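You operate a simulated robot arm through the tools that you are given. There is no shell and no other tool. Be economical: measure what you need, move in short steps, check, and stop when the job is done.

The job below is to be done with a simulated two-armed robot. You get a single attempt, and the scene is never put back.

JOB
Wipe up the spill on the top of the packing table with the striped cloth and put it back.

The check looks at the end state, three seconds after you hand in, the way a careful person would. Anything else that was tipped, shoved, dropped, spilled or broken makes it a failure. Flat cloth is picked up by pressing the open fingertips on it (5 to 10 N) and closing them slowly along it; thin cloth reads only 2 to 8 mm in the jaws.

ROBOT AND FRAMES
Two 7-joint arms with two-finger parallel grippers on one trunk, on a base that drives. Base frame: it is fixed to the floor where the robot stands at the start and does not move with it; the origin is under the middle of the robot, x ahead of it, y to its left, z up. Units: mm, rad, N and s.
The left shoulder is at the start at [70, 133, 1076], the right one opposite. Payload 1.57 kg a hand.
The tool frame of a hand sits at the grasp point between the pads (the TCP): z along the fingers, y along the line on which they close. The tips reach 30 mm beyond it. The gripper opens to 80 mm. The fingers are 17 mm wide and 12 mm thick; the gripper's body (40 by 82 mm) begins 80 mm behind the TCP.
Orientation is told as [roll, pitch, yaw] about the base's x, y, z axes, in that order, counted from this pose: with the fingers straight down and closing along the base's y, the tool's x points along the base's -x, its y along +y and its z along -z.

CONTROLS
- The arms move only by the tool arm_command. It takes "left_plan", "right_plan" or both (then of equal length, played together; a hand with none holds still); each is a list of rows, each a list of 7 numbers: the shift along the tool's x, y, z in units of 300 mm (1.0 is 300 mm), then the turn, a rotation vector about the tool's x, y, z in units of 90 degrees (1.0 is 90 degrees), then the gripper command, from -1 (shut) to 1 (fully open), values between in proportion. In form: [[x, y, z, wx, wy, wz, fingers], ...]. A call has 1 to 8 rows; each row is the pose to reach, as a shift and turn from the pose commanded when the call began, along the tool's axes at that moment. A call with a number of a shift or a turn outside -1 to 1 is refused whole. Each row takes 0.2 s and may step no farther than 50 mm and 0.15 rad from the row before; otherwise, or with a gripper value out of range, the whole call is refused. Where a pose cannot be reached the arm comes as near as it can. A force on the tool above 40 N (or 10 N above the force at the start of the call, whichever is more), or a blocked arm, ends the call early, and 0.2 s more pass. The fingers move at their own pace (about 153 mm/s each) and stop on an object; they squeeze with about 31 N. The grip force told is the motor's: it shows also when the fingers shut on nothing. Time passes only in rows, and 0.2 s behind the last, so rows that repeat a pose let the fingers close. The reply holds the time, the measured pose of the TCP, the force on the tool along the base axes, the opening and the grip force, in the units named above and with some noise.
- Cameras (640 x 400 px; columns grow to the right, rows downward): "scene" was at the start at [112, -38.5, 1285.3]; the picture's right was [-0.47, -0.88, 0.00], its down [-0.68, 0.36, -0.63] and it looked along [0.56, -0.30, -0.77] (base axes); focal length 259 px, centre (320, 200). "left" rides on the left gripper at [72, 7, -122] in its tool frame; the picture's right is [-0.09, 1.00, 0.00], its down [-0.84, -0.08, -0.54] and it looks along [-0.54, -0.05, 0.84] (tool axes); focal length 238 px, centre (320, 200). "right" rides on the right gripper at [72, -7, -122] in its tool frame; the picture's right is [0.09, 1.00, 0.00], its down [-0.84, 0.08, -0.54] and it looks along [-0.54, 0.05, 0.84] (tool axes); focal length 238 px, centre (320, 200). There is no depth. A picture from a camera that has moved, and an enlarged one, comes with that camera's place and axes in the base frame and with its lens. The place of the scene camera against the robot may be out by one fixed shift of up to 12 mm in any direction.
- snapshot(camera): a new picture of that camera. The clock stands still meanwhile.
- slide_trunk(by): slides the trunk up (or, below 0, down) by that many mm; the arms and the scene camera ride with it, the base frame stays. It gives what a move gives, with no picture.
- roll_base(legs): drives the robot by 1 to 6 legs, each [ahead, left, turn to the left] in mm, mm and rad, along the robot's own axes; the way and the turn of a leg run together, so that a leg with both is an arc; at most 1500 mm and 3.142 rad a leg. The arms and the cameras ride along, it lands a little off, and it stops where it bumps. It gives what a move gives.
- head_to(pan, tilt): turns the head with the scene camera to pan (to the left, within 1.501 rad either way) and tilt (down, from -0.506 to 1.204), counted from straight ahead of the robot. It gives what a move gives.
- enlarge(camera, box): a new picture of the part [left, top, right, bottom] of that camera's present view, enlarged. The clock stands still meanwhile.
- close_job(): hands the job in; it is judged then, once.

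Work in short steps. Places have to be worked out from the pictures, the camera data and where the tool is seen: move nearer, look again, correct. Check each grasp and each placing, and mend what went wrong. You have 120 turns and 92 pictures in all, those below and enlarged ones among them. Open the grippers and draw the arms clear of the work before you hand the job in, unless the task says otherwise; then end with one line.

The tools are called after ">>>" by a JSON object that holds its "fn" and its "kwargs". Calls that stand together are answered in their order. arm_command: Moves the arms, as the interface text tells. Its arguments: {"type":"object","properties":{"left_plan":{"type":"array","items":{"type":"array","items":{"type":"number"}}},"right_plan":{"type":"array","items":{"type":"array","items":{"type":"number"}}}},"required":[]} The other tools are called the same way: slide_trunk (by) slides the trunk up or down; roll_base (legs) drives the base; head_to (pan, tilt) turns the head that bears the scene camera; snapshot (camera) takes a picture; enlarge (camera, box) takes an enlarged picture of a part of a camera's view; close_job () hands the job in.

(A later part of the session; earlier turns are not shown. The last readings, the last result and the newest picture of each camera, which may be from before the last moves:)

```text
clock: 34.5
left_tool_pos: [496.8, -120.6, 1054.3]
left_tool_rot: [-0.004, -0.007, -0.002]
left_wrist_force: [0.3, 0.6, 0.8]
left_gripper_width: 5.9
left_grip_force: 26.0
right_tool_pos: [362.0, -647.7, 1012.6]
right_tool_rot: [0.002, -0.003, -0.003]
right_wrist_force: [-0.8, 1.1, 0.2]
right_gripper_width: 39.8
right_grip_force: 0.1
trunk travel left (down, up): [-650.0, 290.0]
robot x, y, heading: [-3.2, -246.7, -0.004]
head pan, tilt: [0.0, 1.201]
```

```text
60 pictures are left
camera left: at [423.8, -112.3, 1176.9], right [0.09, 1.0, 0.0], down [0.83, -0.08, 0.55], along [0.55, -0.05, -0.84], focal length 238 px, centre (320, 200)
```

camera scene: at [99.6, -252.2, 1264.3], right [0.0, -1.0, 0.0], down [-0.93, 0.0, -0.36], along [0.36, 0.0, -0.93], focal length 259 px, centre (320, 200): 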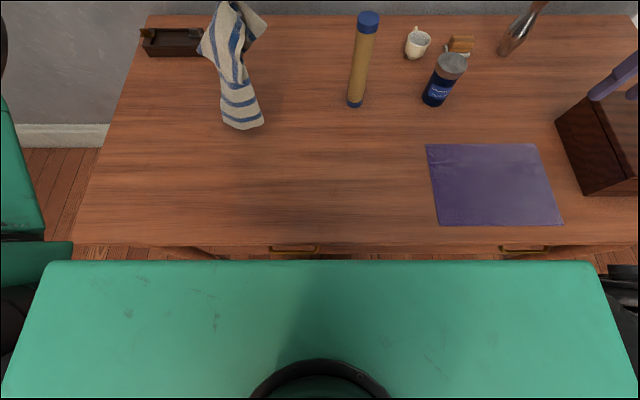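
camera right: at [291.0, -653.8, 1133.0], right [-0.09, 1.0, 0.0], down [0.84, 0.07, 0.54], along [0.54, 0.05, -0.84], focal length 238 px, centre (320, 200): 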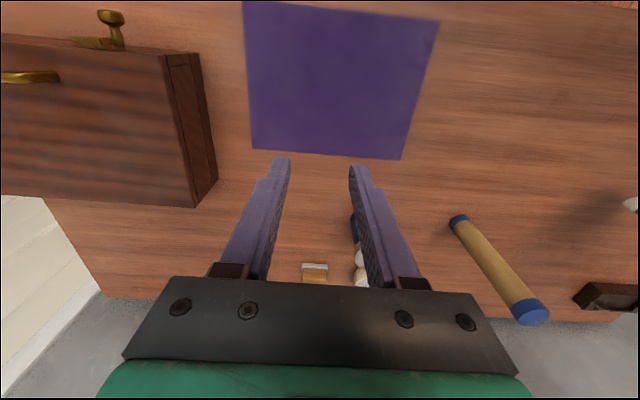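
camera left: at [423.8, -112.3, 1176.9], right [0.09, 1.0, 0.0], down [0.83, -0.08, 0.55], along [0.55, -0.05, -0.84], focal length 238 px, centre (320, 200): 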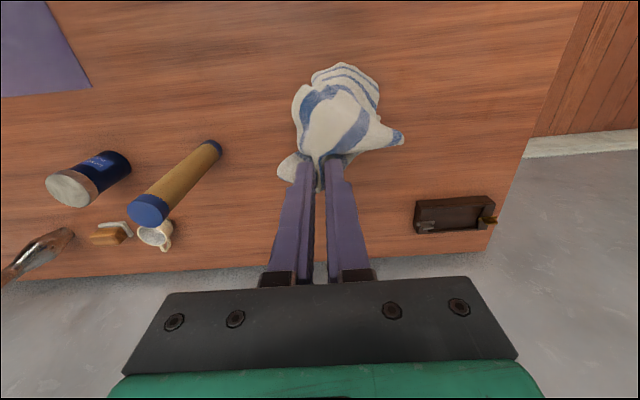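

That call was refused because one step was slightly too long. I'll send the same sweep with shorter steps.

>>> {"fn": "arm_command", "kwargs": {"left_plan": [[0, -0.1, 0.06, 0, 0, 0, -1], [0, -0.1, 0.18, 0, 0, 0, -1], [0, -0.03, 0.3, 0, 0, 0, -1], [0, 0.07, 0.4, 0, 0, 0, -1], [0, 0.18, 0.5, 0, 0, 0, -1], [0, 0.29, 0.6, 0, 0, 0, -1], [0, 0.4, 0.69, 0, 0, 0, -1], [0, 0.52, 0.78, 0, 0, 0, -1]]}}

>>> {"fn": "arm_command", "kwargs": {"left_plan": [[0, 0.12, 0.07, 0, 0, 0, -1], [0, 0.22, 0.13, 0, 0, 0, -1]]}}

>>> {"fn": "snapshot", "kwargs": {"camera": "scene"}}

>>> {"fn": "snapshot", "kwargs": {"camera": "left"}}

```text
clock: 36.3
left_tool_pos: [498.7, 34.4, 817.6]
left_tool_rot: [-0.004, -0.009, -0.003]
left_wrist_force: [-0.4, 0.9, -0.9]
left_gripper_width: 6.0
left_grip_force: 25.9
right_tool_pos: [362.0, -647.7, 1012.5]
right_tool_rot: [-0.001, -0.001, -0.004]
right_wrist_force: [-0.1, -0.3, 0.4]
right_gripper_width: 39.9
right_grip_force: 0.1
trunk travel left (down, up): [-650.0, 290.0]
robot x, y, heading: [0.8, -249.4, -0.005]
head pan, tilt: [0.0, 1.201]
```

```text
clock: 36.9
left_tool_pos: [500.3, 100.7, 779.4]
left_tool_rot: [-0.002, -0.008, -0.005]
left_wrist_force: [-0.1, 0.1, -0.1]
left_gripper_width: 6.1
left_grip_force: 25.7
right_tool_pos: [363.1, -647.2, 1012.3]
right_tool_rot: [0.0, -0.002, -0.002]
right_wrist_force: [-0.2, -0.3, 0.1]
right_gripper_width: 40.1
right_grip_force: 0.1
trunk travel left (down, up): [-650.0, 290.0]
robot x, y, heading: [-4.4, -246.8, 0.0]
head pan, tilt: [0.0, 1.201]
```

```text
59 pictures are left
camera scene: at [99.6, -252.5, 1264.3], right [0.0, -1.0, 0.0], down [-0.93, 0.0, -0.36], along [0.36, 0.0, -0.93], focal length 259 px, centre (320, 200)
```

scene: 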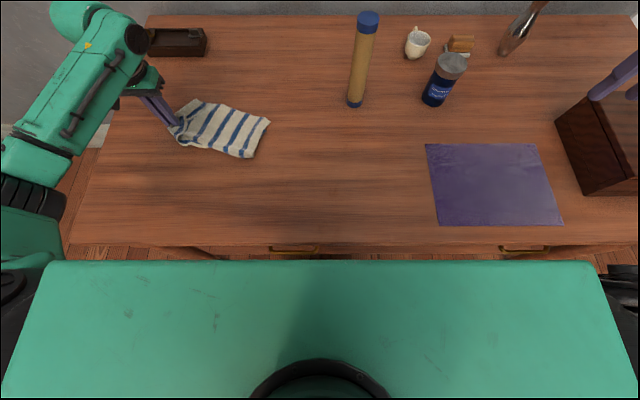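

```text
58 pictures are left
camera left: at [427.1, 109.0, 902.1], right [0.1, 1.0, 0.0], down [0.83, -0.08, 0.55], along [0.55, -0.05, -0.84], focal length 238 px, centre (320, 200)
```

left: 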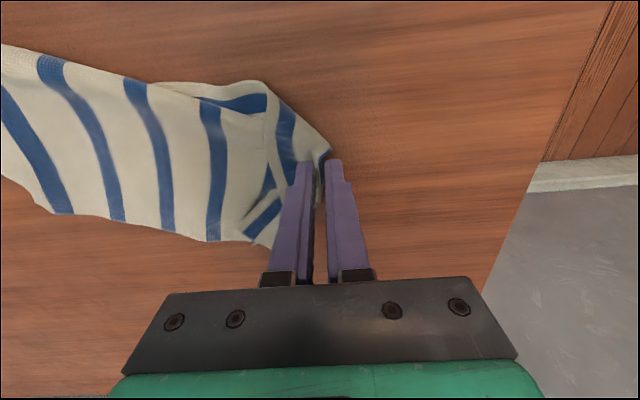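

The cloth is back in place but folded into a strip. I'll release it, rise, and take a close look to plan the spreading.

>>> {"fn": "arm_command", "kwargs": {"left_plan": [[0, 0, 0.015, 0, 0, 0, -1], [0, 0, 0.015, 0, 0, 0, -0.6], [0, 0, 0.015, 0, 0, 0, -0.4], [0, 0, -0.08, 0, 0, 0, -0.4], [0, 0, -0.22, 0, 0, 0, -0.4], [0.1, 0, -0.34, 0, 0, 0, -0.4], [0.2, -0.08, -0.42, 0, 0, 0, -0.4], [0.3, -0.16, -0.5, 0, 0, 0, -0.4]]}}

>>> {"fn": "snapshot", "kwargs": {"camera": "left"}}

>>> {"fn": "snapshot", "kwargs": {"camera": "scene"}}

```text
clock: 38.7
left_tool_pos: [404.9, 49.8, 931.8]
left_tool_rot: [-0.002, -0.005, -0.005]
left_wrist_force: [1.2, -0.2, -0.4]
left_gripper_width: 24.1
left_grip_force: 0.1
right_tool_pos: [362.5, -649.5, 1011.6]
right_tool_rot: [0.003, -0.001, -0.003]
right_wrist_force: [0.7, -0.3, -0.4]
right_gripper_width: 39.9
right_grip_force: 0.0
trunk travel left (down, up): [-650.0, 290.0]
robot x, y, heading: [-0.7, -249.7, -0.004]
head pan, tilt: [0.0, 1.201]
```

```text
57 pictures are left
camera left: at [332.5, 58.5, 1054.5], right [0.09, 1.0, 0.0], down [0.83, -0.08, 0.55], along [0.55, -0.05, -0.84], focal length 238 px, centre (320, 200)
```

left: 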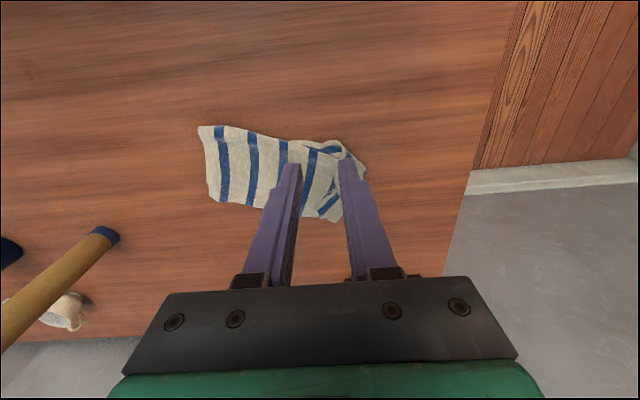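

```text
56 pictures are left
camera scene: at [98.3, -254.0, 1264.4], right [0.0, -1.0, 0.0], down [-0.93, 0.0, -0.36], along [0.36, 0.0, -0.93], focal length 259 px, centre (320, 200)
```

scene: 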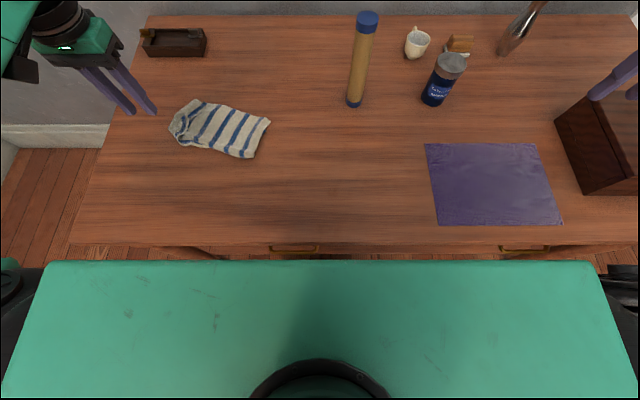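

I'll enlarge the view of the cloth to see how it's folded.

>>> {"fn": "enlarge", "kwargs": {"camera": "scene", "box": [140, 80, 300, 180]}}

>>> {"fn": "enlarge", "kwargs": {"camera": "left", "box": [180, 100, 400, 238]}}

>>> {"fn": "enlarge", "kwargs": {"camera": "scene", "box": [320, 110, 480, 210]}}

```text
4.00 times, centred on (220, 130) of scene
camera zoom: at [98.3, -254.0, 1264.4], right [0.0, -1.0, 0.0], down [-0.93, 0.0, -0.36], along [0.36, 0.0, -0.93], focal length 1036 px, centre (720, 480)
```

zoom: 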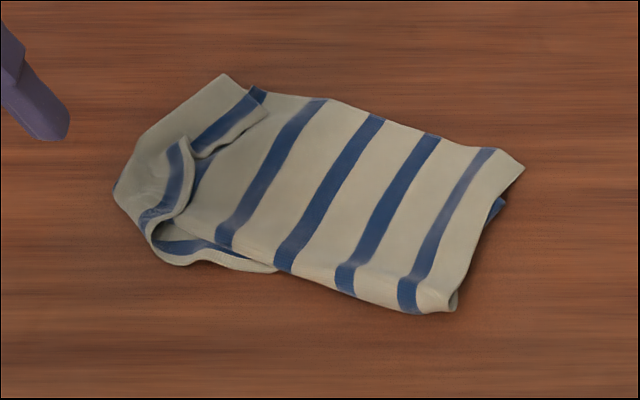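

```text
2.90 times, centred on (290, 169) of left
camera zoom: at [332.5, 58.5, 1054.5], right [0.09, 1.0, 0.0], down [0.83, -0.08, 0.55], along [0.55, -0.05, -0.84], focal length 691 px, centre (407, 290)
```

zoom: 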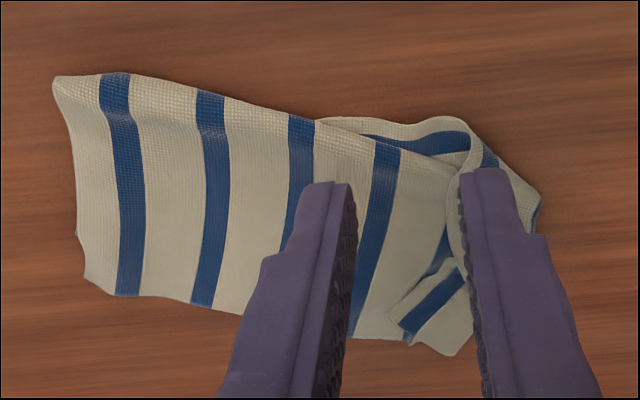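

```text
4.00 times, centred on (400, 160) of scene
camera zoom: at [98.3, -254.0, 1264.4], right [0.0, -1.0, 0.0], down [-0.93, 0.0, -0.36], along [0.36, 0.0, -0.93], focal length 1036 px, centre (0, 360)
```

zoom: 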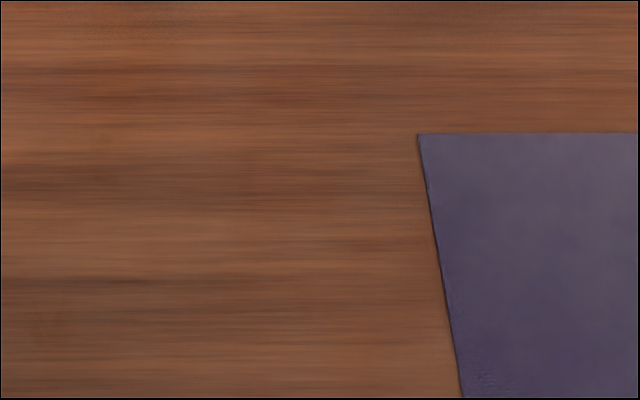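

The spill area is spotless. The cloth is folded once, with the fold on the near side and the top layer's free edge on the far side from about (509, -133) to (557, -8). I'll pinch that edge lightly and turn it over toward the robot to unfold it.

>>> {"fn": "arm_command", "kwargs": {"left_plan": [[-0.08, -0.06, 0.08, 0, 0, 0, -0.25], [-0.16, -0.12, 0.16, 0, 0, 0, -0.25], [-0.25, -0.18, 0.24, 0, 0, 0, -0.25], [-0.33, -0.24, 0.33, 0, 0, 0, -0.25], [-0.4, -0.283, 0.42, 0, 0, 0, -0.25], [-0.4, -0.283, 0.49, 0, 0, 0, -0.25]]}}

>>> {"fn": "snapshot", "kwargs": {"camera": "left"}}

```text
clock: 40.1
left_tool_pos: [529.0, -32.1, 785.1]
left_tool_rot: [-0.003, -0.01, -0.004]
left_wrist_force: [-1.0, -0.3, 0.5]
left_gripper_width: 30.0
left_grip_force: 0.0
right_tool_pos: [362.1, -648.4, 1012.8]
right_tool_rot: [0.0, -0.001, -0.003]
right_wrist_force: [-0.1, 0.4, 0.5]
right_gripper_width: 39.9
right_grip_force: 0.0
trunk travel left (down, up): [-650.0, 290.0]
robot x, y, heading: [-1.9, -250.4, 0.0]
head pan, tilt: [0.0, 1.201]
```

```text
52 pictures are left
camera left: at [456.3, -24.2, 907.3], right [0.1, 1.0, 0.0], down [0.83, -0.08, 0.55], along [0.55, -0.05, -0.84], focal length 238 px, centre (320, 200)
```

left: 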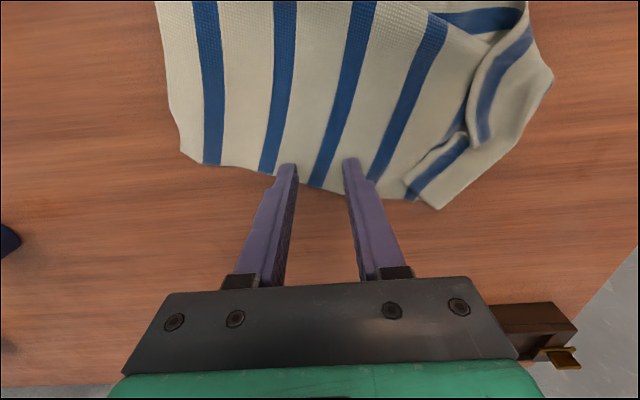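

The fingertips are about 14 mm inside the far edge. I'll creep down to a light contact.

>>> {"fn": "arm_command", "kwargs": {"left_plan": [[0, 0, 0.02, 0, 0, 0, -0.25], [0, 0, 0.034, 0, 0, 0, -0.25], [0, 0, 0.04, 0, 0, 0, -0.25]]}}

```text
clock: 40.9
left_tool_pos: [527.5, -33.9, 772.5]
left_tool_rot: [0.0, -0.007, -0.003]
left_wrist_force: [0.6, 0.3, -0.3]
left_gripper_width: 30.1
left_grip_force: 0.1
right_tool_pos: [362.6, -647.9, 1010.4]
right_tool_rot: [0.0, -0.002, -0.005]
right_wrist_force: [0.6, -0.4, 0.0]
right_gripper_width: 39.8
right_grip_force: 0.1
trunk travel left (down, up): [-650.0, 290.0]
robot x, y, heading: [-2.2, -251.6, -0.002]
head pan, tilt: [0.0, 1.201]
```

>>> {"fn": "arm_command", "kwargs": {"left_plan": [[0, 0, 0.004, 0, 0, 0, -0.25], [0, 0, 0.007, 0, 0, 0, -0.25]]}}

```text
clock: 41.5
left_tool_pos: [529.0, -34.1, 772.4]
left_tool_rot: [-0.001, -0.01, -0.003]
left_wrist_force: [0.4, 1.9, 8.9]
left_gripper_width: 30.2
left_grip_force: 0.2
right_tool_pos: [361.8, -647.4, 1012.2]
right_tool_rot: [0.002, -0.003, -0.003]
right_wrist_force: [0.2, 0.0, 0.3]
right_gripper_width: 40.0
right_grip_force: 0.0
trunk travel left (down, up): [-650.0, 290.0]
robot x, y, heading: [-1.2, -250.6, -0.004]
head pan, tilt: [0.0, 1.201]
```

8.9 N of contact. I'll ease off slightly, close slowly, then lift a little and check how many layers came up.

>>> {"fn": "arm_command", "kwargs": {"left_plan": [[0, 0, -0.001, 0, 0, 0, -0.4], [0, 0, -0.001, 0, 0, 0, -0.55], [0, 0, -0.001, 0, 0, 0, -0.7], [0, 0, -0.001, 0, 0, 0, -0.85], [0, 0, -0.001, 0, 0, 0, -1], [0, 0, -0.001, 0, 0, 0, -1], [0, 0, -0.08, 0, 0, 0, -1], [0, 0, -0.16, 0, 0, 0, -1]]}}

>>> {"fn": "snapshot", "kwargs": {"camera": "left"}}

>>> {"fn": "enlarge", "kwargs": {"camera": "scene", "box": [140, 60, 300, 160]}}

```text
clock: 43.3
left_tool_pos: [527.3, -33.4, 817.5]
left_tool_rot: [-0.001, -0.006, -0.002]
left_wrist_force: [0.8, -0.4, -0.2]
left_gripper_width: 3.0
left_grip_force: 24.5
right_tool_pos: [362.0, -649.7, 1012.0]
right_tool_rot: [0.003, -0.002, -0.005]
right_wrist_force: [0.1, 0.1, -0.1]
right_gripper_width: 40.1
right_grip_force: 0.0
trunk travel left (down, up): [-650.0, 290.0]
robot x, y, heading: [-0.9, -253.2, -0.006]
head pan, tilt: [0.0, 1.201]
```

```text
51 pictures are left
camera left: at [454.8, -25.0, 940.4], right [0.09, 1.0, 0.0], down [0.83, -0.08, 0.55], along [0.54, -0.05, -0.84], focal length 238 px, centre (320, 200)
```

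left: 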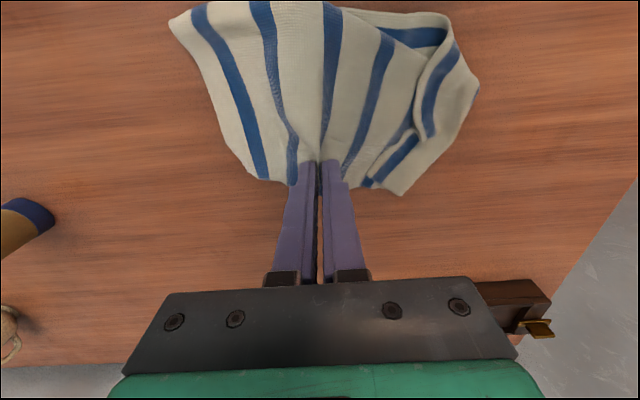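

```text
4.00 times, centred on (220, 110) of scene
camera zoom: at [99.0, -253.6, 1264.3], right [0.0, -1.0, 0.0], down [-0.93, 0.0, -0.36], along [0.36, 0.0, -0.93], focal length 1036 px, centre (720, 560)
```

zoom: 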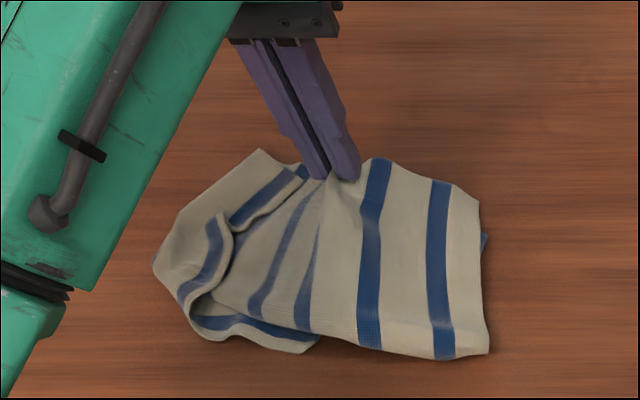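

The grip reads 3 mm and appears to hold only the top layer. I'll carry it up and over toward the robot to unfold it.

>>> {"fn": "arm_command", "kwargs": {"left_plan": [[0.1, 0, -0.12, 0, 0, 0, -1], [0.22, 0, -0.18, 0, 0, 0, -1], [0.36, 0, -0.18, 0, 0, 0, -1], [0.5, 0, -0.12, 0, 0, 0, -1], [0.6, 0, -0.03, 0, 0, 0, -1], [0.68, 0, 0.05, 0, 0, 0, -1], [0.74, 0, 0.12, 0, 0, 0, -1]]}}

>>> {"fn": "snapshot", "kwargs": {"camera": "scene"}}

>>> {"fn": "snapshot", "kwargs": {"camera": "left"}}

```text
clock: 44.9
left_tool_pos: [317.0, -23.5, 782.5]
left_tool_rot: [-0.001, -0.008, -0.001]
left_wrist_force: [-0.2, 0.7, 1.1]
left_gripper_width: 2.9
left_grip_force: 23.9
left hand out of reach, approached as far as the arm can: row 6, 7
right_tool_pos: [362.7, -648.2, 1011.8]
right_tool_rot: [-0.002, -0.002, -0.004]
right_wrist_force: [-0.2, 0.2, -0.4]
right_gripper_width: 39.9
right_grip_force: 0.1
trunk travel left (down, up): [-650.0, 290.0]
robot x, y, heading: [-0.6, -250.2, 0.001]
head pan, tilt: [0.0, 1.201]
```

```text
49 pictures are left
camera scene: at [98.9, -253.1, 1264.4], right [0.0, -1.0, 0.0], down [-0.93, 0.0, -0.36], along [0.36, 0.0, -0.93], focal length 259 px, centre (320, 200)
```

scene: 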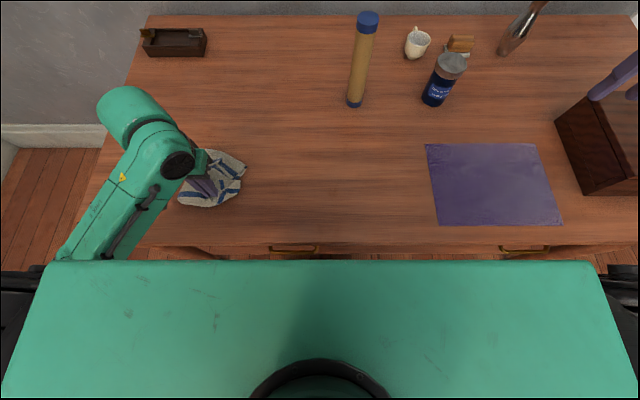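

```text
48 pictures are left
camera left: at [243.5, -15.2, 905.7], right [0.09, 1.0, 0.0], down [0.83, -0.08, 0.55], along [0.55, -0.05, -0.84], focal length 238 px, centre (320, 200)
```

left: 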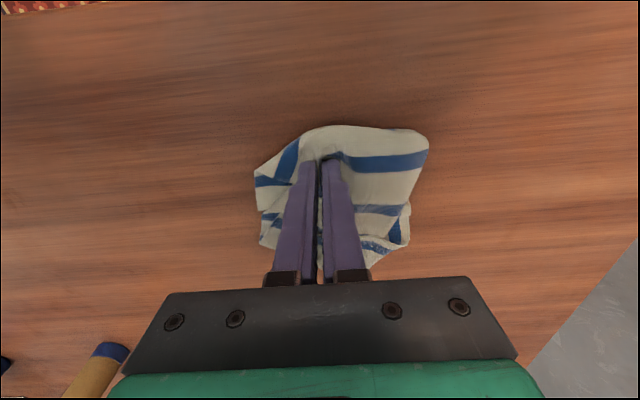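

That lifted more than one layer and the cloth crumpled. I'll raise it so it hangs freely, and look at it.

>>> {"fn": "arm_command", "kwargs": {"left_plan": [[-0.05, 0, -0.12, 0, 0, 0, -1], [-0.12, 0, -0.25, 0, 0, 0, -1], [-0.2, 0, -0.38, 0, 0, 0, -1], [-0.28, 0, -0.5, 0, 0, 0, -1], [-0.34, 0, -0.62, 0, 0, 0, -1], [-0.4, 0, -0.74, 0, 0, 0, -1], [-0.44, 0, -0.84, 0, 0, 0, -1]]}}

>>> {"fn": "snapshot", "kwargs": {"camera": "scene"}}

>>> {"fn": "snapshot", "kwargs": {"camera": "left"}}

```text
clock: 46.5
left_tool_pos: [445.9, -25.2, 1037.0]
left_tool_rot: [-0.002, -0.008, -0.002]
left_wrist_force: [-0.5, -0.1, 0.1]
left_gripper_width: 2.8
left_grip_force: 24.3
left hand out of reach, approached as far as the arm can: row 1
right_tool_pos: [364.1, -649.1, 1010.1]
right_tool_rot: [0.003, -0.001, -0.003]
right_wrist_force: [-0.6, -0.5, -0.2]
right_gripper_width: 40.2
right_grip_force: 0.0
trunk travel left (down, up): [-650.0, 290.0]
robot x, y, heading: [-1.1, -252.2, 0.0]
head pan, tilt: [0.0, 1.201]
```

```text
47 pictures are left
camera scene: at [99.3, -253.8, 1264.3], right [0.0, -1.0, 0.0], down [-0.93, 0.0, -0.36], along [0.36, 0.0, -0.93], focal length 259 px, centre (320, 200)
```

scene: 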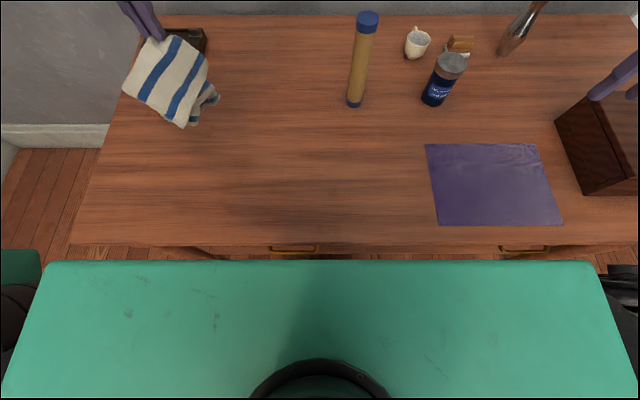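

```text
46 pictures are left
camera left: at [372.9, -16.4, 1159.0], right [0.09, 1.0, 0.0], down [0.83, -0.08, 0.55], along [0.55, -0.05, -0.84], focal length 238 px, centre (320, 200)
```

left: 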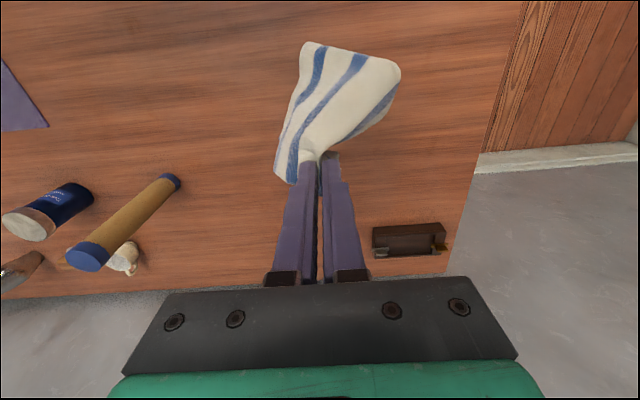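

>>> {"fn": "enlarge", "kwargs": {"camera": "scene", "box": [90, 0, 250, 140]}}

>>> {"fn": "enlarge", "kwargs": {"camera": "left", "box": [220, 20, 440, 200]}}

```text
2.86 times, centred on (170, 70) of scene
camera zoom: at [99.3, -253.8, 1264.3], right [0.0, -1.0, 0.0], down [-0.93, 0.0, -0.36], along [0.36, 0.0, -0.93], focal length 740 px, centre (749, 571)
```

zoom: 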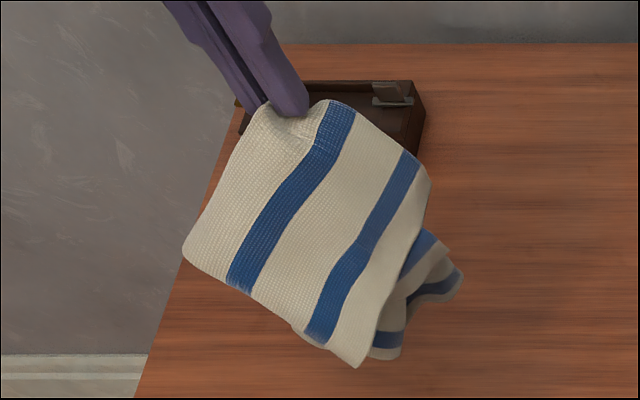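

```text
2.22 times, centred on (330, 110) of left
camera zoom: at [372.9, -16.4, 1159.0], right [0.09, 1.0, 0.0], down [0.83, -0.08, 0.55], along [0.55, -0.05, -0.84], focal length 530 px, centre (298, 400)
```

zoom: 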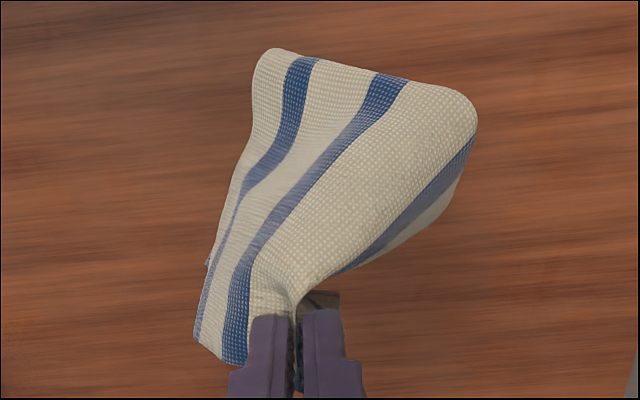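

The cloth hangs from the middle of one long edge with its stripes running down. I'll lay it so the far edge touches first at x ≈ 590, then bring the held edge toward the robot. First I'll reposition for reach.

>>> {"fn": "roll_base", "kwargs": {"legs": [[0, 100, 0]]}}

>>> {"fn": "arm_command", "kwargs": {"left_plan": [[-0.03, -0.05, -0.06, 0, 0, 0, -1], [-0.12, -0.13, -0.1, 0, 0, 0, -1], [-0.22, -0.2, -0.1, 0, 0, 0, -1], [-0.32, -0.24, -0.1, 0, 0, 0, -1], [-0.42, -0.26, -0.1, 0, 0, 0, -1], [-0.42, -0.26, -0.1, 0, 0, 0, -1]]}}

>>> {"fn": "snapshot", "kwargs": {"camera": "scene"}}

```text
clock: 47.6
left_tool_pos: [445.3, 73.7, 1035.7]
left_tool_rot: [-0.002, -0.006, -0.003]
left_wrist_force: [-0.1, 0.6, 0.8]
left_gripper_width: 2.7
left_grip_force: 24.4
right_tool_pos: [364.2, -550.4, 1011.1]
right_tool_rot: [0.001, -0.001, -0.003]
right_wrist_force: [-0.1, 0.1, -0.2]
right_gripper_width: 40.2
right_grip_force: 0.1
trunk travel left (down, up): [-650.0, 290.0]
robot x, y, heading: [-2.7, -150.1, 0.002]
head pan, tilt: [0.0, 1.201]
```

```text
clock: 49.0
left_tool_pos: [569.6, -4.0, 1066.1]
left_tool_rot: [-0.001, -0.007, -0.004]
left_wrist_force: [-0.2, 0.2, -0.2]
left_gripper_width: 2.9
left_grip_force: 24.3
right_tool_pos: [363.9, -548.5, 1011.1]
right_tool_rot: [0.0, -0.001, -0.003]
right_wrist_force: [-0.1, 0.5, 1.3]
right_gripper_width: 39.9
right_grip_force: 0.0
trunk travel left (down, up): [-650.0, 290.0]
robot x, y, heading: [-3.0, -148.6, -0.004]
head pan, tilt: [0.0, 1.201]
```

```text
43 pictures are left
camera scene: at [99.1, -153.9, 1264.3], right [0.0, -1.0, 0.0], down [-0.93, 0.0, -0.36], along [0.36, 0.0, -0.93], focal length 259 px, centre (320, 200)
```

scene: 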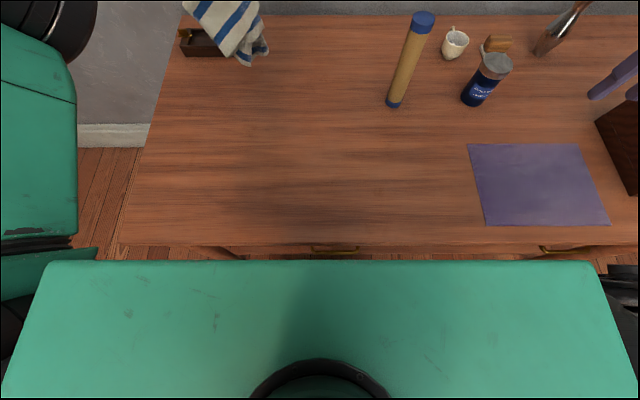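

Now the laying sweep toward the robot.

>>> {"fn": "arm_command", "kwargs": {"left_plan": [[0, 0, 0.12, 0, 0, 0, -1], [0.02, 0, 0.26, 0, 0, 0, -1], [0.09, 0, 0.4, 0, 0, 0, -1], [0.18, 0, 0.53, 0, 0, 0, -1], [0.28, 0, 0.65, 0, 0, 0, -1], [0.4, 0, 0.76, 0, 0, 0, -1], [0.53, 0, 0.86, 0, 0, 0, -1], [0.66, 0, 0.95, 0, 0, 0, -1]]}}

>>> {"fn": "snapshot", "kwargs": {"camera": "scene"}}

>>> {"fn": "snapshot", "kwargs": {"camera": "left"}}

```text
clock: 50.8
left_tool_pos: [374.6, -2.9, 782.3]
left_tool_rot: [-0.003, -0.011, -0.001]
left_wrist_force: [1.0, -0.3, 0.9]
left_gripper_width: 3.1
left_grip_force: 23.2
right_tool_pos: [362.9, -549.6, 1012.0]
right_tool_rot: [0.0, -0.001, -0.003]
right_wrist_force: [-0.3, -0.3, 0.5]
right_gripper_width: 39.8
right_grip_force: 0.0
trunk travel left (down, up): [-650.0, 290.0]
robot x, y, heading: [-4.5, -151.0, 0.002]
head pan, tilt: [0.0, 1.201]
```

```text
42 pictures are left
camera scene: at [98.5, -154.4, 1264.5], right [0.0, -1.0, 0.0], down [-0.93, 0.0, -0.36], along [0.36, 0.0, -0.93], focal length 259 px, centre (320, 200)
```

scene: 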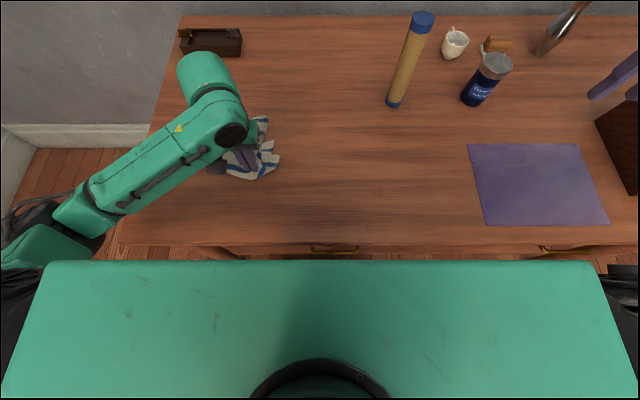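

```text
41 pictures are left
camera left: at [301.7, 4.9, 904.8], right [0.09, 1.0, 0.0], down [0.83, -0.08, 0.55], along [0.55, -0.05, -0.83], focal length 238 px, centre (320, 200)
```

left: 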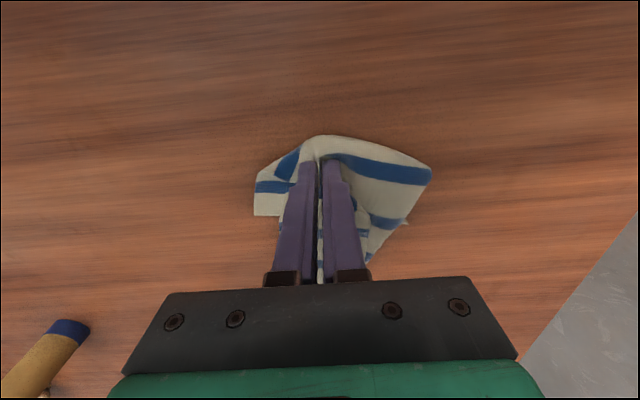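

I'll release and move away to see how it lies.

>>> {"fn": "arm_command", "kwargs": {"left_plan": [[0, 0, 0.02, 0, 0, 0, -1], [0, 0, 0.02, 0, 0, 0, -0.6], [0, 0, 0.02, 0, 0, 0, -0.5], [0, 0, -0.08, 0, 0, 0, -0.5], [0, 0.02, -0.22, 0, 0, 0, -0.5], [0, 0.12, -0.34, 0, 0, 0, -0.5], [0, 0.28, -0.38, 0, 0, 0, -0.5], [0, 0.44, -0.4, 0, 0, 0, -0.5]]}}

>>> {"fn": "enlarge", "kwargs": {"camera": "scene", "box": [180, 80, 340, 200]}}

>>> {"fn": "snapshot", "kwargs": {"camera": "left"}}

```text
clock: 52.6
left_tool_pos: [374.4, 127.7, 902.0]
left_tool_rot: [-0.004, -0.009, -0.003]
left_wrist_force: [-0.1, -0.4, -1.1]
left_gripper_width: 20.3
left_grip_force: 0.1
right_tool_pos: [362.2, -549.3, 1013.5]
right_tool_rot: [-0.001, -0.002, -0.003]
right_wrist_force: [-0.1, 0.9, -1.1]
right_gripper_width: 40.1
right_grip_force: 0.0
trunk travel left (down, up): [-650.0, 290.0]
robot x, y, heading: [-3.2, -153.7, -0.001]
head pan, tilt: [0.0, 1.201]
```

```text
3.33 times, centred on (260, 140) of scene
camera zoom: at [99.0, -153.8, 1264.3], right [0.0, -1.0, 0.0], down [-0.93, 0.0, -0.36], along [0.36, 0.0, -0.93], focal length 864 px, centre (520, 400)
```

zoom: 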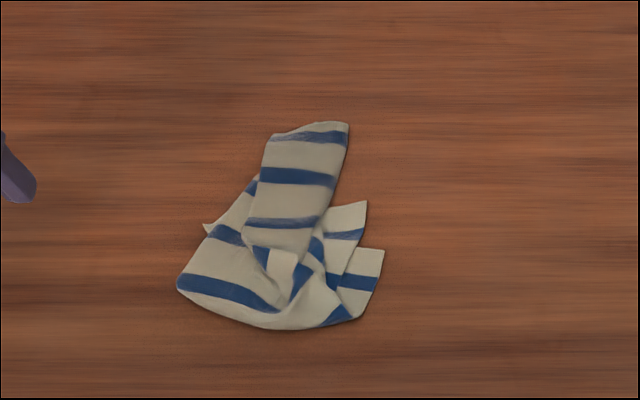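

```text
39 pictures are left
camera left: at [302.0, 136.4, 1023.5], right [0.1, 1.0, 0.0], down [0.83, -0.08, 0.55], along [0.55, -0.05, -0.84], focal length 238 px, centre (320, 200)
```

left: 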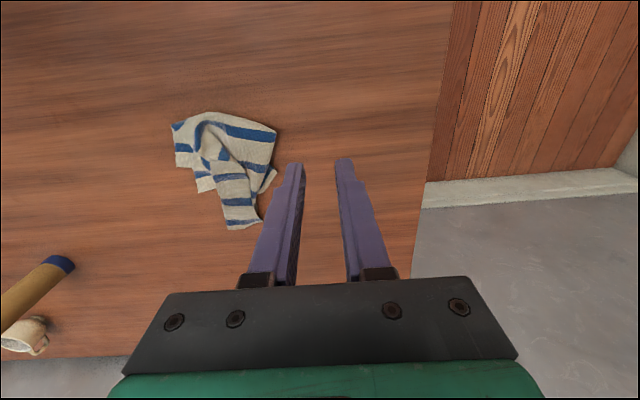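

It's crumpled, though close to home. I'll zoom in to find real corners I can pull on.

>>> {"fn": "enlarge", "kwargs": {"camera": "scene", "box": [210, 110, 290, 182]}}

>>> {"fn": "enlarge", "kwargs": {"camera": "left", "box": [150, 95, 300, 240]}}

```text
5.56 times, centred on (250, 146) of scene
camera zoom: at [99.0, -153.8, 1264.3], right [0.0, -1.0, 0.0], down [-0.93, 0.0, -0.36], along [0.36, 0.0, -0.93], focal length 1439 px, centre (709, 500)
```

zoom: 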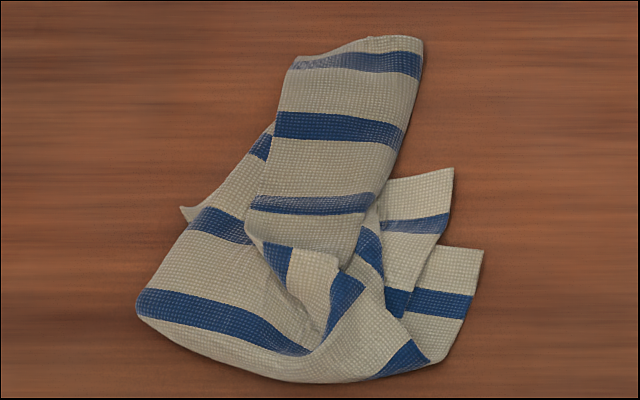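

```text
2.76 times, centred on (225, 168) of left
camera zoom: at [302.0, 136.4, 1023.5], right [0.1, 1.0, 0.0], down [0.83, -0.08, 0.55], along [0.55, -0.05, -0.84], focal length 658 px, centre (582, 290)
```

zoom: 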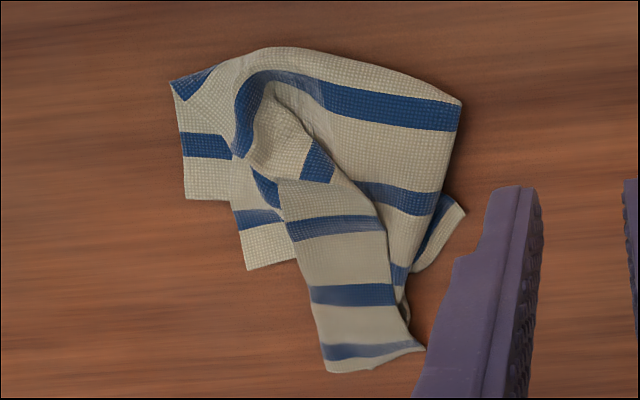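

The two corners pointing right, P1 at about (413, -58) and P2 at about (452, -44), look like the two ends of the same short edge. If I hold one in each hand and stretch, gravity should unfold the cloth. I'll reposition the base and bring the right hand over, turned 90°.

>>> {"fn": "roll_base", "kwargs": {"legs": [[0, 160, 0]]}}

>>> {"fn": "arm_command", "kwargs": {"right_plan": [[0, 0.1, 0.03, 0, 0, -0.09, -0.4], [0, 0.22, 0.08, 0, 0, -0.18, -0.4], [0, 0.35, 0.13, 0, 0, -0.27, -0.4], [-0.02, 0.48, 0.18, 0, 0, -0.36, -0.4], [-0.04, 0.61, 0.23, 0, 0, -0.45, -0.4], [-0.06, 0.74, 0.28, 0, 0, -0.54, -0.4], [-0.08, 0.87, 0.34, 0, 0, -0.63, -0.4], [-0.1, 0.97, 0.4, 0, 0, -0.72, -0.4]]}}

```text
clock: 54.0
left_tool_pos: [375.4, 284.9, 901.2]
left_tool_rot: [0.0, -0.006, -0.003]
left_wrist_force: [-0.5, 0.2, -0.7]
left_gripper_width: 20.1
left_grip_force: 0.0
right_tool_pos: [364.4, -392.3, 1010.0]
right_tool_rot: [0.002, -0.002, 0.0]
right_wrist_force: [-0.7, 0.4, 0.6]
right_gripper_width: 40.0
right_grip_force: 0.1
trunk travel left (down, up): [-650.0, 290.0]
robot x, y, heading: [1.5, 4.8, 0.001]
head pan, tilt: [0.0, 1.201]
```

```text
clock: 55.8
left_tool_pos: [376.4, 285.8, 898.6]
left_tool_rot: [-0.005, -0.007, -0.001]
left_wrist_force: [0.1, 0.1, -0.7]
left_gripper_width: 20.2
left_grip_force: 0.1
right_tool_pos: [397.9, -100.2, 889.3]
right_tool_rot: [0.0, 0.001, 1.135]
right_wrist_force: [0.2, 0.5, 0.3]
right_gripper_width: 24.0
right_grip_force: 0.0
trunk travel left (down, up): [-650.0, 290.0]
robot x, y, heading: [1.5, 2.9, 0.001]
head pan, tilt: [0.0, 1.201]
```

>>> {"fn": "arm_command", "kwargs": {"right_plan": [[-0.05, 0.027, 0.08, 0, 0, -0.09, -0.5], [-0.1, 0.055, 0.16, 0, 0, -0.18, -0.5], [-0.153, 0.082, 0.23, 0, 0, -0.278, -0.5], [-0.153, 0.082, 0.3, 0, 0, -0.278, -0.5]]}}

>>> {"fn": "snapshot", "kwargs": {"camera": "right"}}

>>> {"fn": "enlarge", "kwargs": {"camera": "scene", "box": [260, 90, 400, 190]}}

```text
refused: row 3 steps farther than a row can; nothing moved
```

```text
36 pictures are left
camera right: at [373.0, -167.5, 1010.9], right [-0.94, 0.34, 0.0], down [0.29, 0.79, 0.54], along [0.18, 0.51, -0.84], focal length 238 px, centre (320, 200)
```

right: 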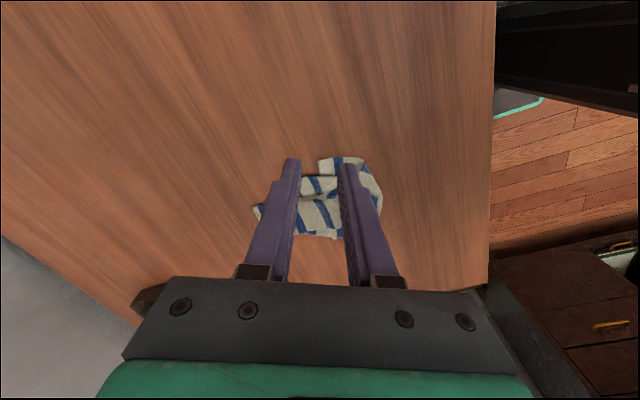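

```text
4.00 times, centred on (330, 140) of scene
camera zoom: at [101.0, 4.2, 1264.2], right [0.0, -1.0, 0.0], down [-0.93, 0.0, -0.36], along [0.36, 0.0, -0.93], focal length 1036 px, centre (280, 440)
```

zoom: 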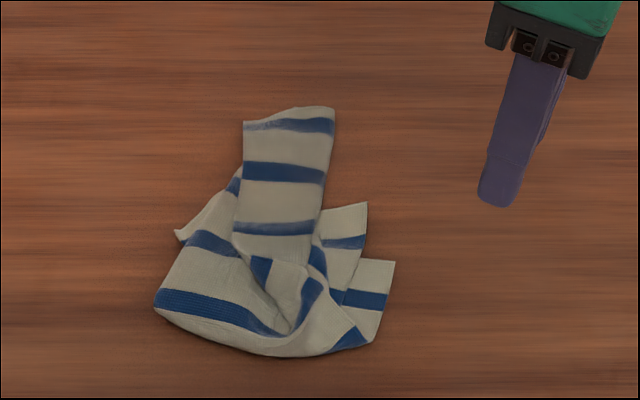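

One turn step was slightly too big, so I'll resend with smaller steps. The re-measured target on P1's edge is (390, -47).

>>> {"fn": "arm_command", "kwargs": {"right_plan": [[-0.04, 0.025, 0.07, 0, 0, -0.07, -0.5], [-0.08, 0.05, 0.14, 0, 0, -0.14, -0.5], [-0.12, 0.075, 0.21, 0, 0, -0.21, -0.5], [-0.149, 0.099, 0.27, 0, 0, -0.278, -0.5], [-0.149, 0.099, 0.34, 0, 0, -0.278, -0.5]]}}

>>> {"fn": "snapshot", "kwargs": {"camera": "right"}}

```text
clock: 57.0
left_tool_pos: [375.3, 284.6, 900.8]
left_tool_rot: [-0.001, -0.008, -0.001]
left_wrist_force: [0.2, -0.8, -0.9]
left_gripper_width: 19.9
left_grip_force: 0.1
right_tool_pos: [381.5, -67.0, 800.2]
right_tool_rot: [-0.001, -0.003, 1.568]
right_wrist_force: [1.5, 0.1, 0.6]
right_gripper_width: 20.4
right_grip_force: 0.1
right hand out of reach, approached as far as the arm can: row 4, 5
trunk travel left (down, up): [-650.0, 290.0]
robot x, y, heading: [-0.6, 4.1, 0.002]
head pan, tilt: [0.0, 1.201]
```

```text
34 pictures are left
camera right: at [387.5, -139.9, 922.1], right [-1.0, -0.09, 0.0], down [-0.08, 0.83, 0.55], along [-0.05, 0.54, -0.84], focal length 238 px, centre (320, 200)
```

right: 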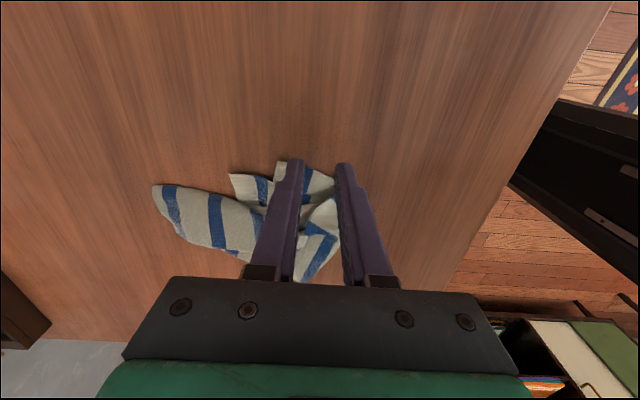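

The reach runs out just short. I'll drive 50 mm left and re-aim the hand at (391, -47).

>>> {"fn": "roll_base", "kwargs": {"legs": [[0, 50, 0]]}}

>>> {"fn": "arm_command", "kwargs": {"right_plan": [[0.1, -0.033, 0, 0, 0, 0, -0.5]]}}

>>> {"fn": "snapshot", "kwargs": {"camera": "right"}}

```text
clock: 57.9
left_tool_pos: [376.0, 332.7, 900.3]
left_tool_rot: [-0.003, -0.007, -0.001]
left_wrist_force: [-0.9, 0.2, -1.0]
left_gripper_width: 20.2
left_grip_force: 0.2
right_tool_pos: [382.0, -20.1, 801.2]
right_tool_rot: [-0.002, -0.004, 1.566]
right_wrist_force: [-0.2, 0.8, 0.2]
right_gripper_width: 20.0
right_grip_force: 0.0
trunk travel left (down, up): [-650.0, 290.0]
robot x, y, heading: [-3.6, 54.5, -0.002]
head pan, tilt: [0.0, 1.201]
```

```text
clock: 58.3
left_tool_pos: [375.0, 330.2, 901.8]
left_tool_rot: [0.0, -0.01, -0.003]
left_wrist_force: [0.0, -0.9, 0.0]
left_gripper_width: 20.3
left_grip_force: 0.1
right_tool_pos: [391.2, -51.6, 802.3]
right_tool_rot: [-0.002, -0.005, 1.566]
right_wrist_force: [0.1, -0.7, 0.0]
right_gripper_width: 19.7
right_grip_force: 0.0
trunk travel left (down, up): [-650.0, 290.0]
robot x, y, heading: [-2.6, 54.0, -0.002]
head pan, tilt: [0.0, 1.201]
```

```text
33 pictures are left
camera right: at [396.3, -124.5, 923.0], right [-1.0, -0.09, 0.0], down [-0.07, 0.83, 0.55], along [-0.05, 0.54, -0.84], focal length 238 px, centre (320, 200)
```

right: 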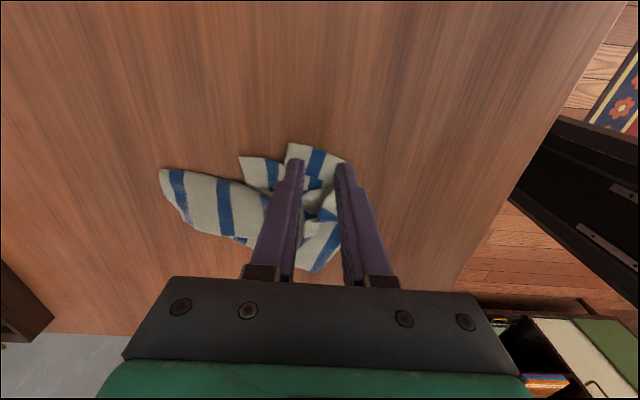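

The target spot is right on the cloth's edge, so I'll shift 8 mm inward and go down to contact.

>>> {"fn": "arm_command", "kwargs": {"right_plan": [[-0.027, 0, 0.05, 0, 0, 0, -0.5], [-0.027, 0, 0.09, 0, 0, 0, -0.5], [-0.027, 0, 0.1, 0, 0, 0, -0.5], [-0.027, 0, 0.105, 0, 0, 0, -0.5]]}}

```text
clock: 59.3
left_tool_pos: [375.0, 333.2, 901.0]
left_tool_rot: [-0.002, -0.009, -0.001]
left_wrist_force: [0.6, -0.7, 0.4]
left_gripper_width: 20.0
left_grip_force: 0.1
right_tool_pos: [389.8, -43.1, 772.2]
right_tool_rot: [-0.006, -0.007, 1.567]
right_wrist_force: [2.4, 1.4, 6.4]
right_gripper_width: 20.1
right_grip_force: 0.1
trunk travel left (down, up): [-650.0, 290.0]
robot x, y, heading: [-2.2, 54.6, -0.006]
head pan, tilt: [0.0, 1.201]
```

Contact at 6.4 N. I'll close slowly, then lift gently, drawing the corner out toward the right.

>>> {"fn": "arm_command", "kwargs": {"right_plan": [[0, 0, 0, 0, 0, 0, -0.65], [0, 0, 0, 0, 0, 0, -0.8], [0, 0, 0, 0, 0, 0, -1], [0, 0, 0, 0, 0, 0, -1], [0, 0, -0.06, 0, 0, 0, -1], [0.06, 0.03, -0.12, 0, 0, 0, -1], [0.16, 0.06, -0.18, 0, 0, 0, -1], [0.26, 0.09, -0.22, 0, 0, 0, -1]]}}

>>> {"fn": "enlarge", "kwargs": {"camera": "scene", "box": [260, 80, 420, 200]}}

```text
clock: 61.1
left_tool_pos: [374.1, 333.4, 900.7]
left_tool_rot: [-0.001, -0.008, -0.004]
left_wrist_force: [-0.4, 0.7, 0.9]
left_gripper_width: 20.0
left_grip_force: 0.0
right_tool_pos: [361.0, -121.7, 835.0]
right_tool_rot: [-0.001, -0.004, 1.566]
right_wrist_force: [0.6, 0.0, -0.3]
right_gripper_width: 2.1
right_grip_force: 23.3
trunk travel left (down, up): [-650.0, 290.0]
robot x, y, heading: [-2.4, 58.0, 0.002]
head pan, tilt: [0.0, 1.201]
```

```text
3.33 times, centred on (340, 140) of scene
camera zoom: at [98.8, 50.5, 1264.4], right [0.0, -1.0, 0.0], down [-0.93, 0.0, -0.36], along [0.36, 0.0, -0.93], focal length 864 px, centre (253, 400)
```

zoom: 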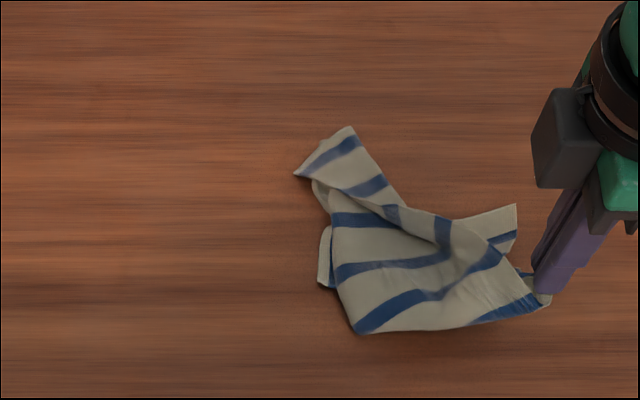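

The right hand holds corner P1 (2.1 mm) and the cloth has opened up a lot. Corner P2 is visible near (450, -137). I'll draw P1 farther toward the robot to open it more and make room for the left hand.

>>> {"fn": "arm_command", "kwargs": {"right_plan": [[0.02, 0.08, 0.03, 0, 0, 0, -1], [0.04, 0.17, 0.06, 0, 0, 0, -1], [0.04, 0.26, 0.1, 0, 0, 0, -1]]}}

>>> {"fn": "enlarge", "kwargs": {"camera": "scene", "box": [260, 80, 440, 215]}}

```text
clock: 61.9
left_tool_pos: [375.7, 331.0, 900.2]
left_tool_rot: [-0.002, -0.006, -0.002]
left_wrist_force: [-0.3, 0.9, 0.8]
left_gripper_width: 20.0
left_grip_force: 0.1
right_tool_pos: [333.3, -129.9, 795.9]
right_tool_rot: [0.002, -0.006, 1.565]
right_wrist_force: [-0.3, 0.3, -0.1]
right_gripper_width: 1.9
right_grip_force: 23.1
right hand out of reach, approached as far as the arm can: row 2, 3
trunk travel left (down, up): [-650.0, 290.0]
robot x, y, heading: [-1.1, 55.5, 0.006]
head pan, tilt: [0.0, 1.201]
```

```text
2.96 times, centred on (350, 148) of scene
camera zoom: at [100.8, 50.0, 1264.2], right [0.0, -1.0, 0.0], down [-0.93, 0.0, -0.36], along [0.36, 0.0, -0.93], focal length 768 px, centre (231, 356)
```

zoom: 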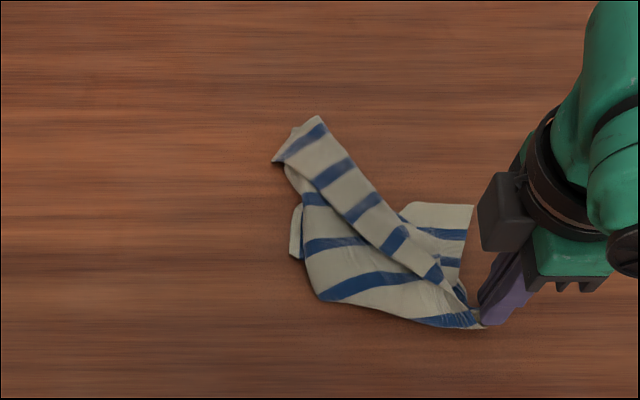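

P2 is now clearly exposed at (429, -141), but both grippers won't fit side by side here. I'll put P1 down, pick up P2 with the left hand and carry it away, then pick P1 up again.

>>> {"fn": "arm_command", "kwargs": {"right_plan": [[0, 0, 0.07, 0, 0, 0, -1], [0, 0, 0.07, 0, 0, 0, -0.6], [0, 0, 0.07, 0, 0, 0, -0.5], [0, 0, -0.07, 0, 0, 0, -0.5], [0.05, 0, -0.2, 0, 0, 0, -0.5], [0.18, 0, -0.28, 0, 0, 0, -0.5], [0.33, 0, -0.34, 0, 0, 0, -0.5], [0.48, 0, -0.36, 0, 0, 0, -0.5]]}}

>>> {"fn": "roll_base", "kwargs": {"legs": [[0, -165, 0]]}}

>>> {"fn": "enlarge", "kwargs": {"camera": "scene", "box": [220, 80, 400, 215]}}

```text
clock: 63.7
left_tool_pos: [376.0, 331.7, 900.4]
left_tool_rot: [-0.001, -0.005, -0.002]
left_wrist_force: [-0.8, -0.2, 0.3]
left_gripper_width: 19.9
left_grip_force: 0.1
right_tool_pos: [331.6, -274.2, 899.7]
right_tool_rot: [-0.002, -0.006, 1.565]
right_wrist_force: [0.7, -0.8, 0.3]
right_gripper_width: 19.9
right_grip_force: 0.0
right hand out of reach, approached as far as the arm can: row 4, 5
trunk travel left (down, up): [-650.0, 290.0]
robot x, y, heading: [-0.6, 52.2, 0.004]
head pan, tilt: [0.0, 1.201]
```

```text
clock: 65.2
left_tool_pos: [374.2, 171.9, 900.0]
left_tool_rot: [-0.004, -0.007, 0.001]
left_wrist_force: [-0.2, -0.3, 0.2]
left_gripper_width: 20.2
left_grip_force: 0.2
right_tool_pos: [331.4, -437.2, 900.9]
right_tool_rot: [-0.001, -0.002, 1.568]
right_wrist_force: [0.2, 0.1, 1.1]
right_gripper_width: 20.1
right_grip_force: 0.1
trunk travel left (down, up): [-650.0, 290.0]
robot x, y, heading: [2.6, -109.5, -0.001]
head pan, tilt: [0.0, 1.201]
```

```text
2.96 times, centred on (310, 148) of scene
camera zoom: at [99.9, -110.9, 1264.3], right [0.0, -1.0, 0.0], down [-0.93, 0.0, -0.36], along [0.36, 0.0, -0.93], focal length 768 px, centre (350, 356)
```

zoom: 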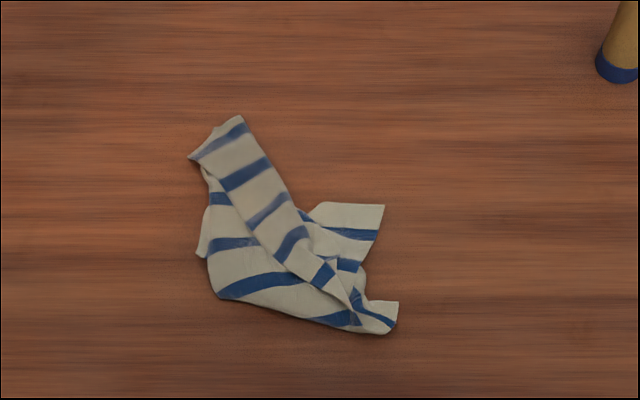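

P2's flap is clear. I'll take the left hand to (418, -112), just inside that corner.

>>> {"fn": "arm_command", "kwargs": {"left_plan": [[-0.02, -0.135, 0.02, 0, 0, 0, -0.6], [-0.04, -0.27, 0.06, 0, 0, 0, -0.6], [-0.06, -0.41, 0.1, 0, 0, 0, -0.6], [-0.08, -0.55, 0.15, 0, 0, 0, -0.6], [-0.1, -0.69, 0.2, 0, 0, 0, -0.6], [-0.12, -0.82, 0.26, 0, 0, 0, -0.6], [-0.147, -0.947, 0.32, 0, 0, 0, -0.6]]}}

>>> {"fn": "snapshot", "kwargs": {"camera": "left"}}

```text
clock: 66.8
left_tool_pos: [419.9, -116.5, 807.5]
left_tool_rot: [0.0, -0.007, -0.001]
left_wrist_force: [0.4, -0.1, 0.3]
left_gripper_width: 16.1
left_grip_force: 0.1
right_tool_pos: [332.2, -438.6, 899.9]
right_tool_rot: [-0.003, -0.006, 1.569]
right_wrist_force: [0.4, 0.0, -0.6]
right_gripper_width: 19.8
right_grip_force: 0.0
trunk travel left (down, up): [-650.0, 290.0]
robot x, y, heading: [0.6, -110.0, 0.007]
head pan, tilt: [0.0, 1.201]
```

```text
29 pictures are left
camera left: at [345.9, -108.2, 928.7], right [0.09, 1.0, 0.0], down [0.83, -0.08, 0.55], along [0.55, -0.05, -0.84], focal length 238 px, centre (320, 200)
```

left: 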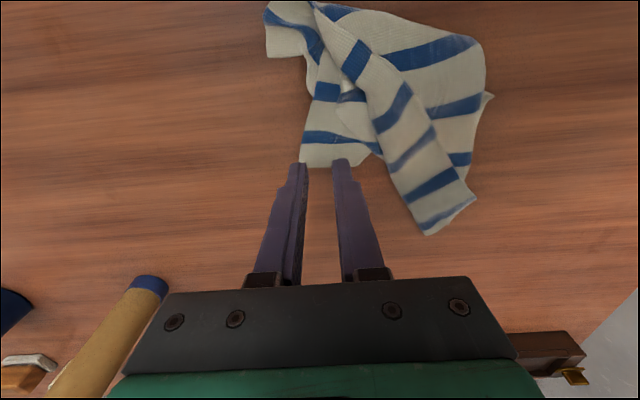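

Landing would be about 8 mm inside the far edge. I'll shift 8 mm further inside both ways, then go down to contact.

>>> {"fn": "arm_command", "kwargs": {"left_plan": [[0.027, 0.027, 0.06, 0, 0, 0, -0.6], [0.027, 0.027, 0.11, 0, 0, 0, -0.6], [0.027, 0.027, 0.12, 0, 0, 0, -0.6], [0.027, 0.027, 0.124, 0, 0, 0, -0.6]]}}

```text
clock: 67.8
left_tool_pos: [411.3, -106.7, 771.1]
left_tool_rot: [-0.006, -0.016, 0.002]
left_wrist_force: [4.5, -0.3, 27.5]
left_gripper_width: 16.4
left_grip_force: 0.0
right_tool_pos: [330.9, -436.7, 901.6]
right_tool_rot: [-0.006, -0.003, 1.566]
right_wrist_force: [-0.4, -0.2, 0.0]
right_gripper_width: 20.4
right_grip_force: 0.1
trunk travel left (down, up): [-650.0, 290.0]
robot x, y, heading: [-0.0, -110.0, -0.002]
head pan, tilt: [0.0, 1.201]
```

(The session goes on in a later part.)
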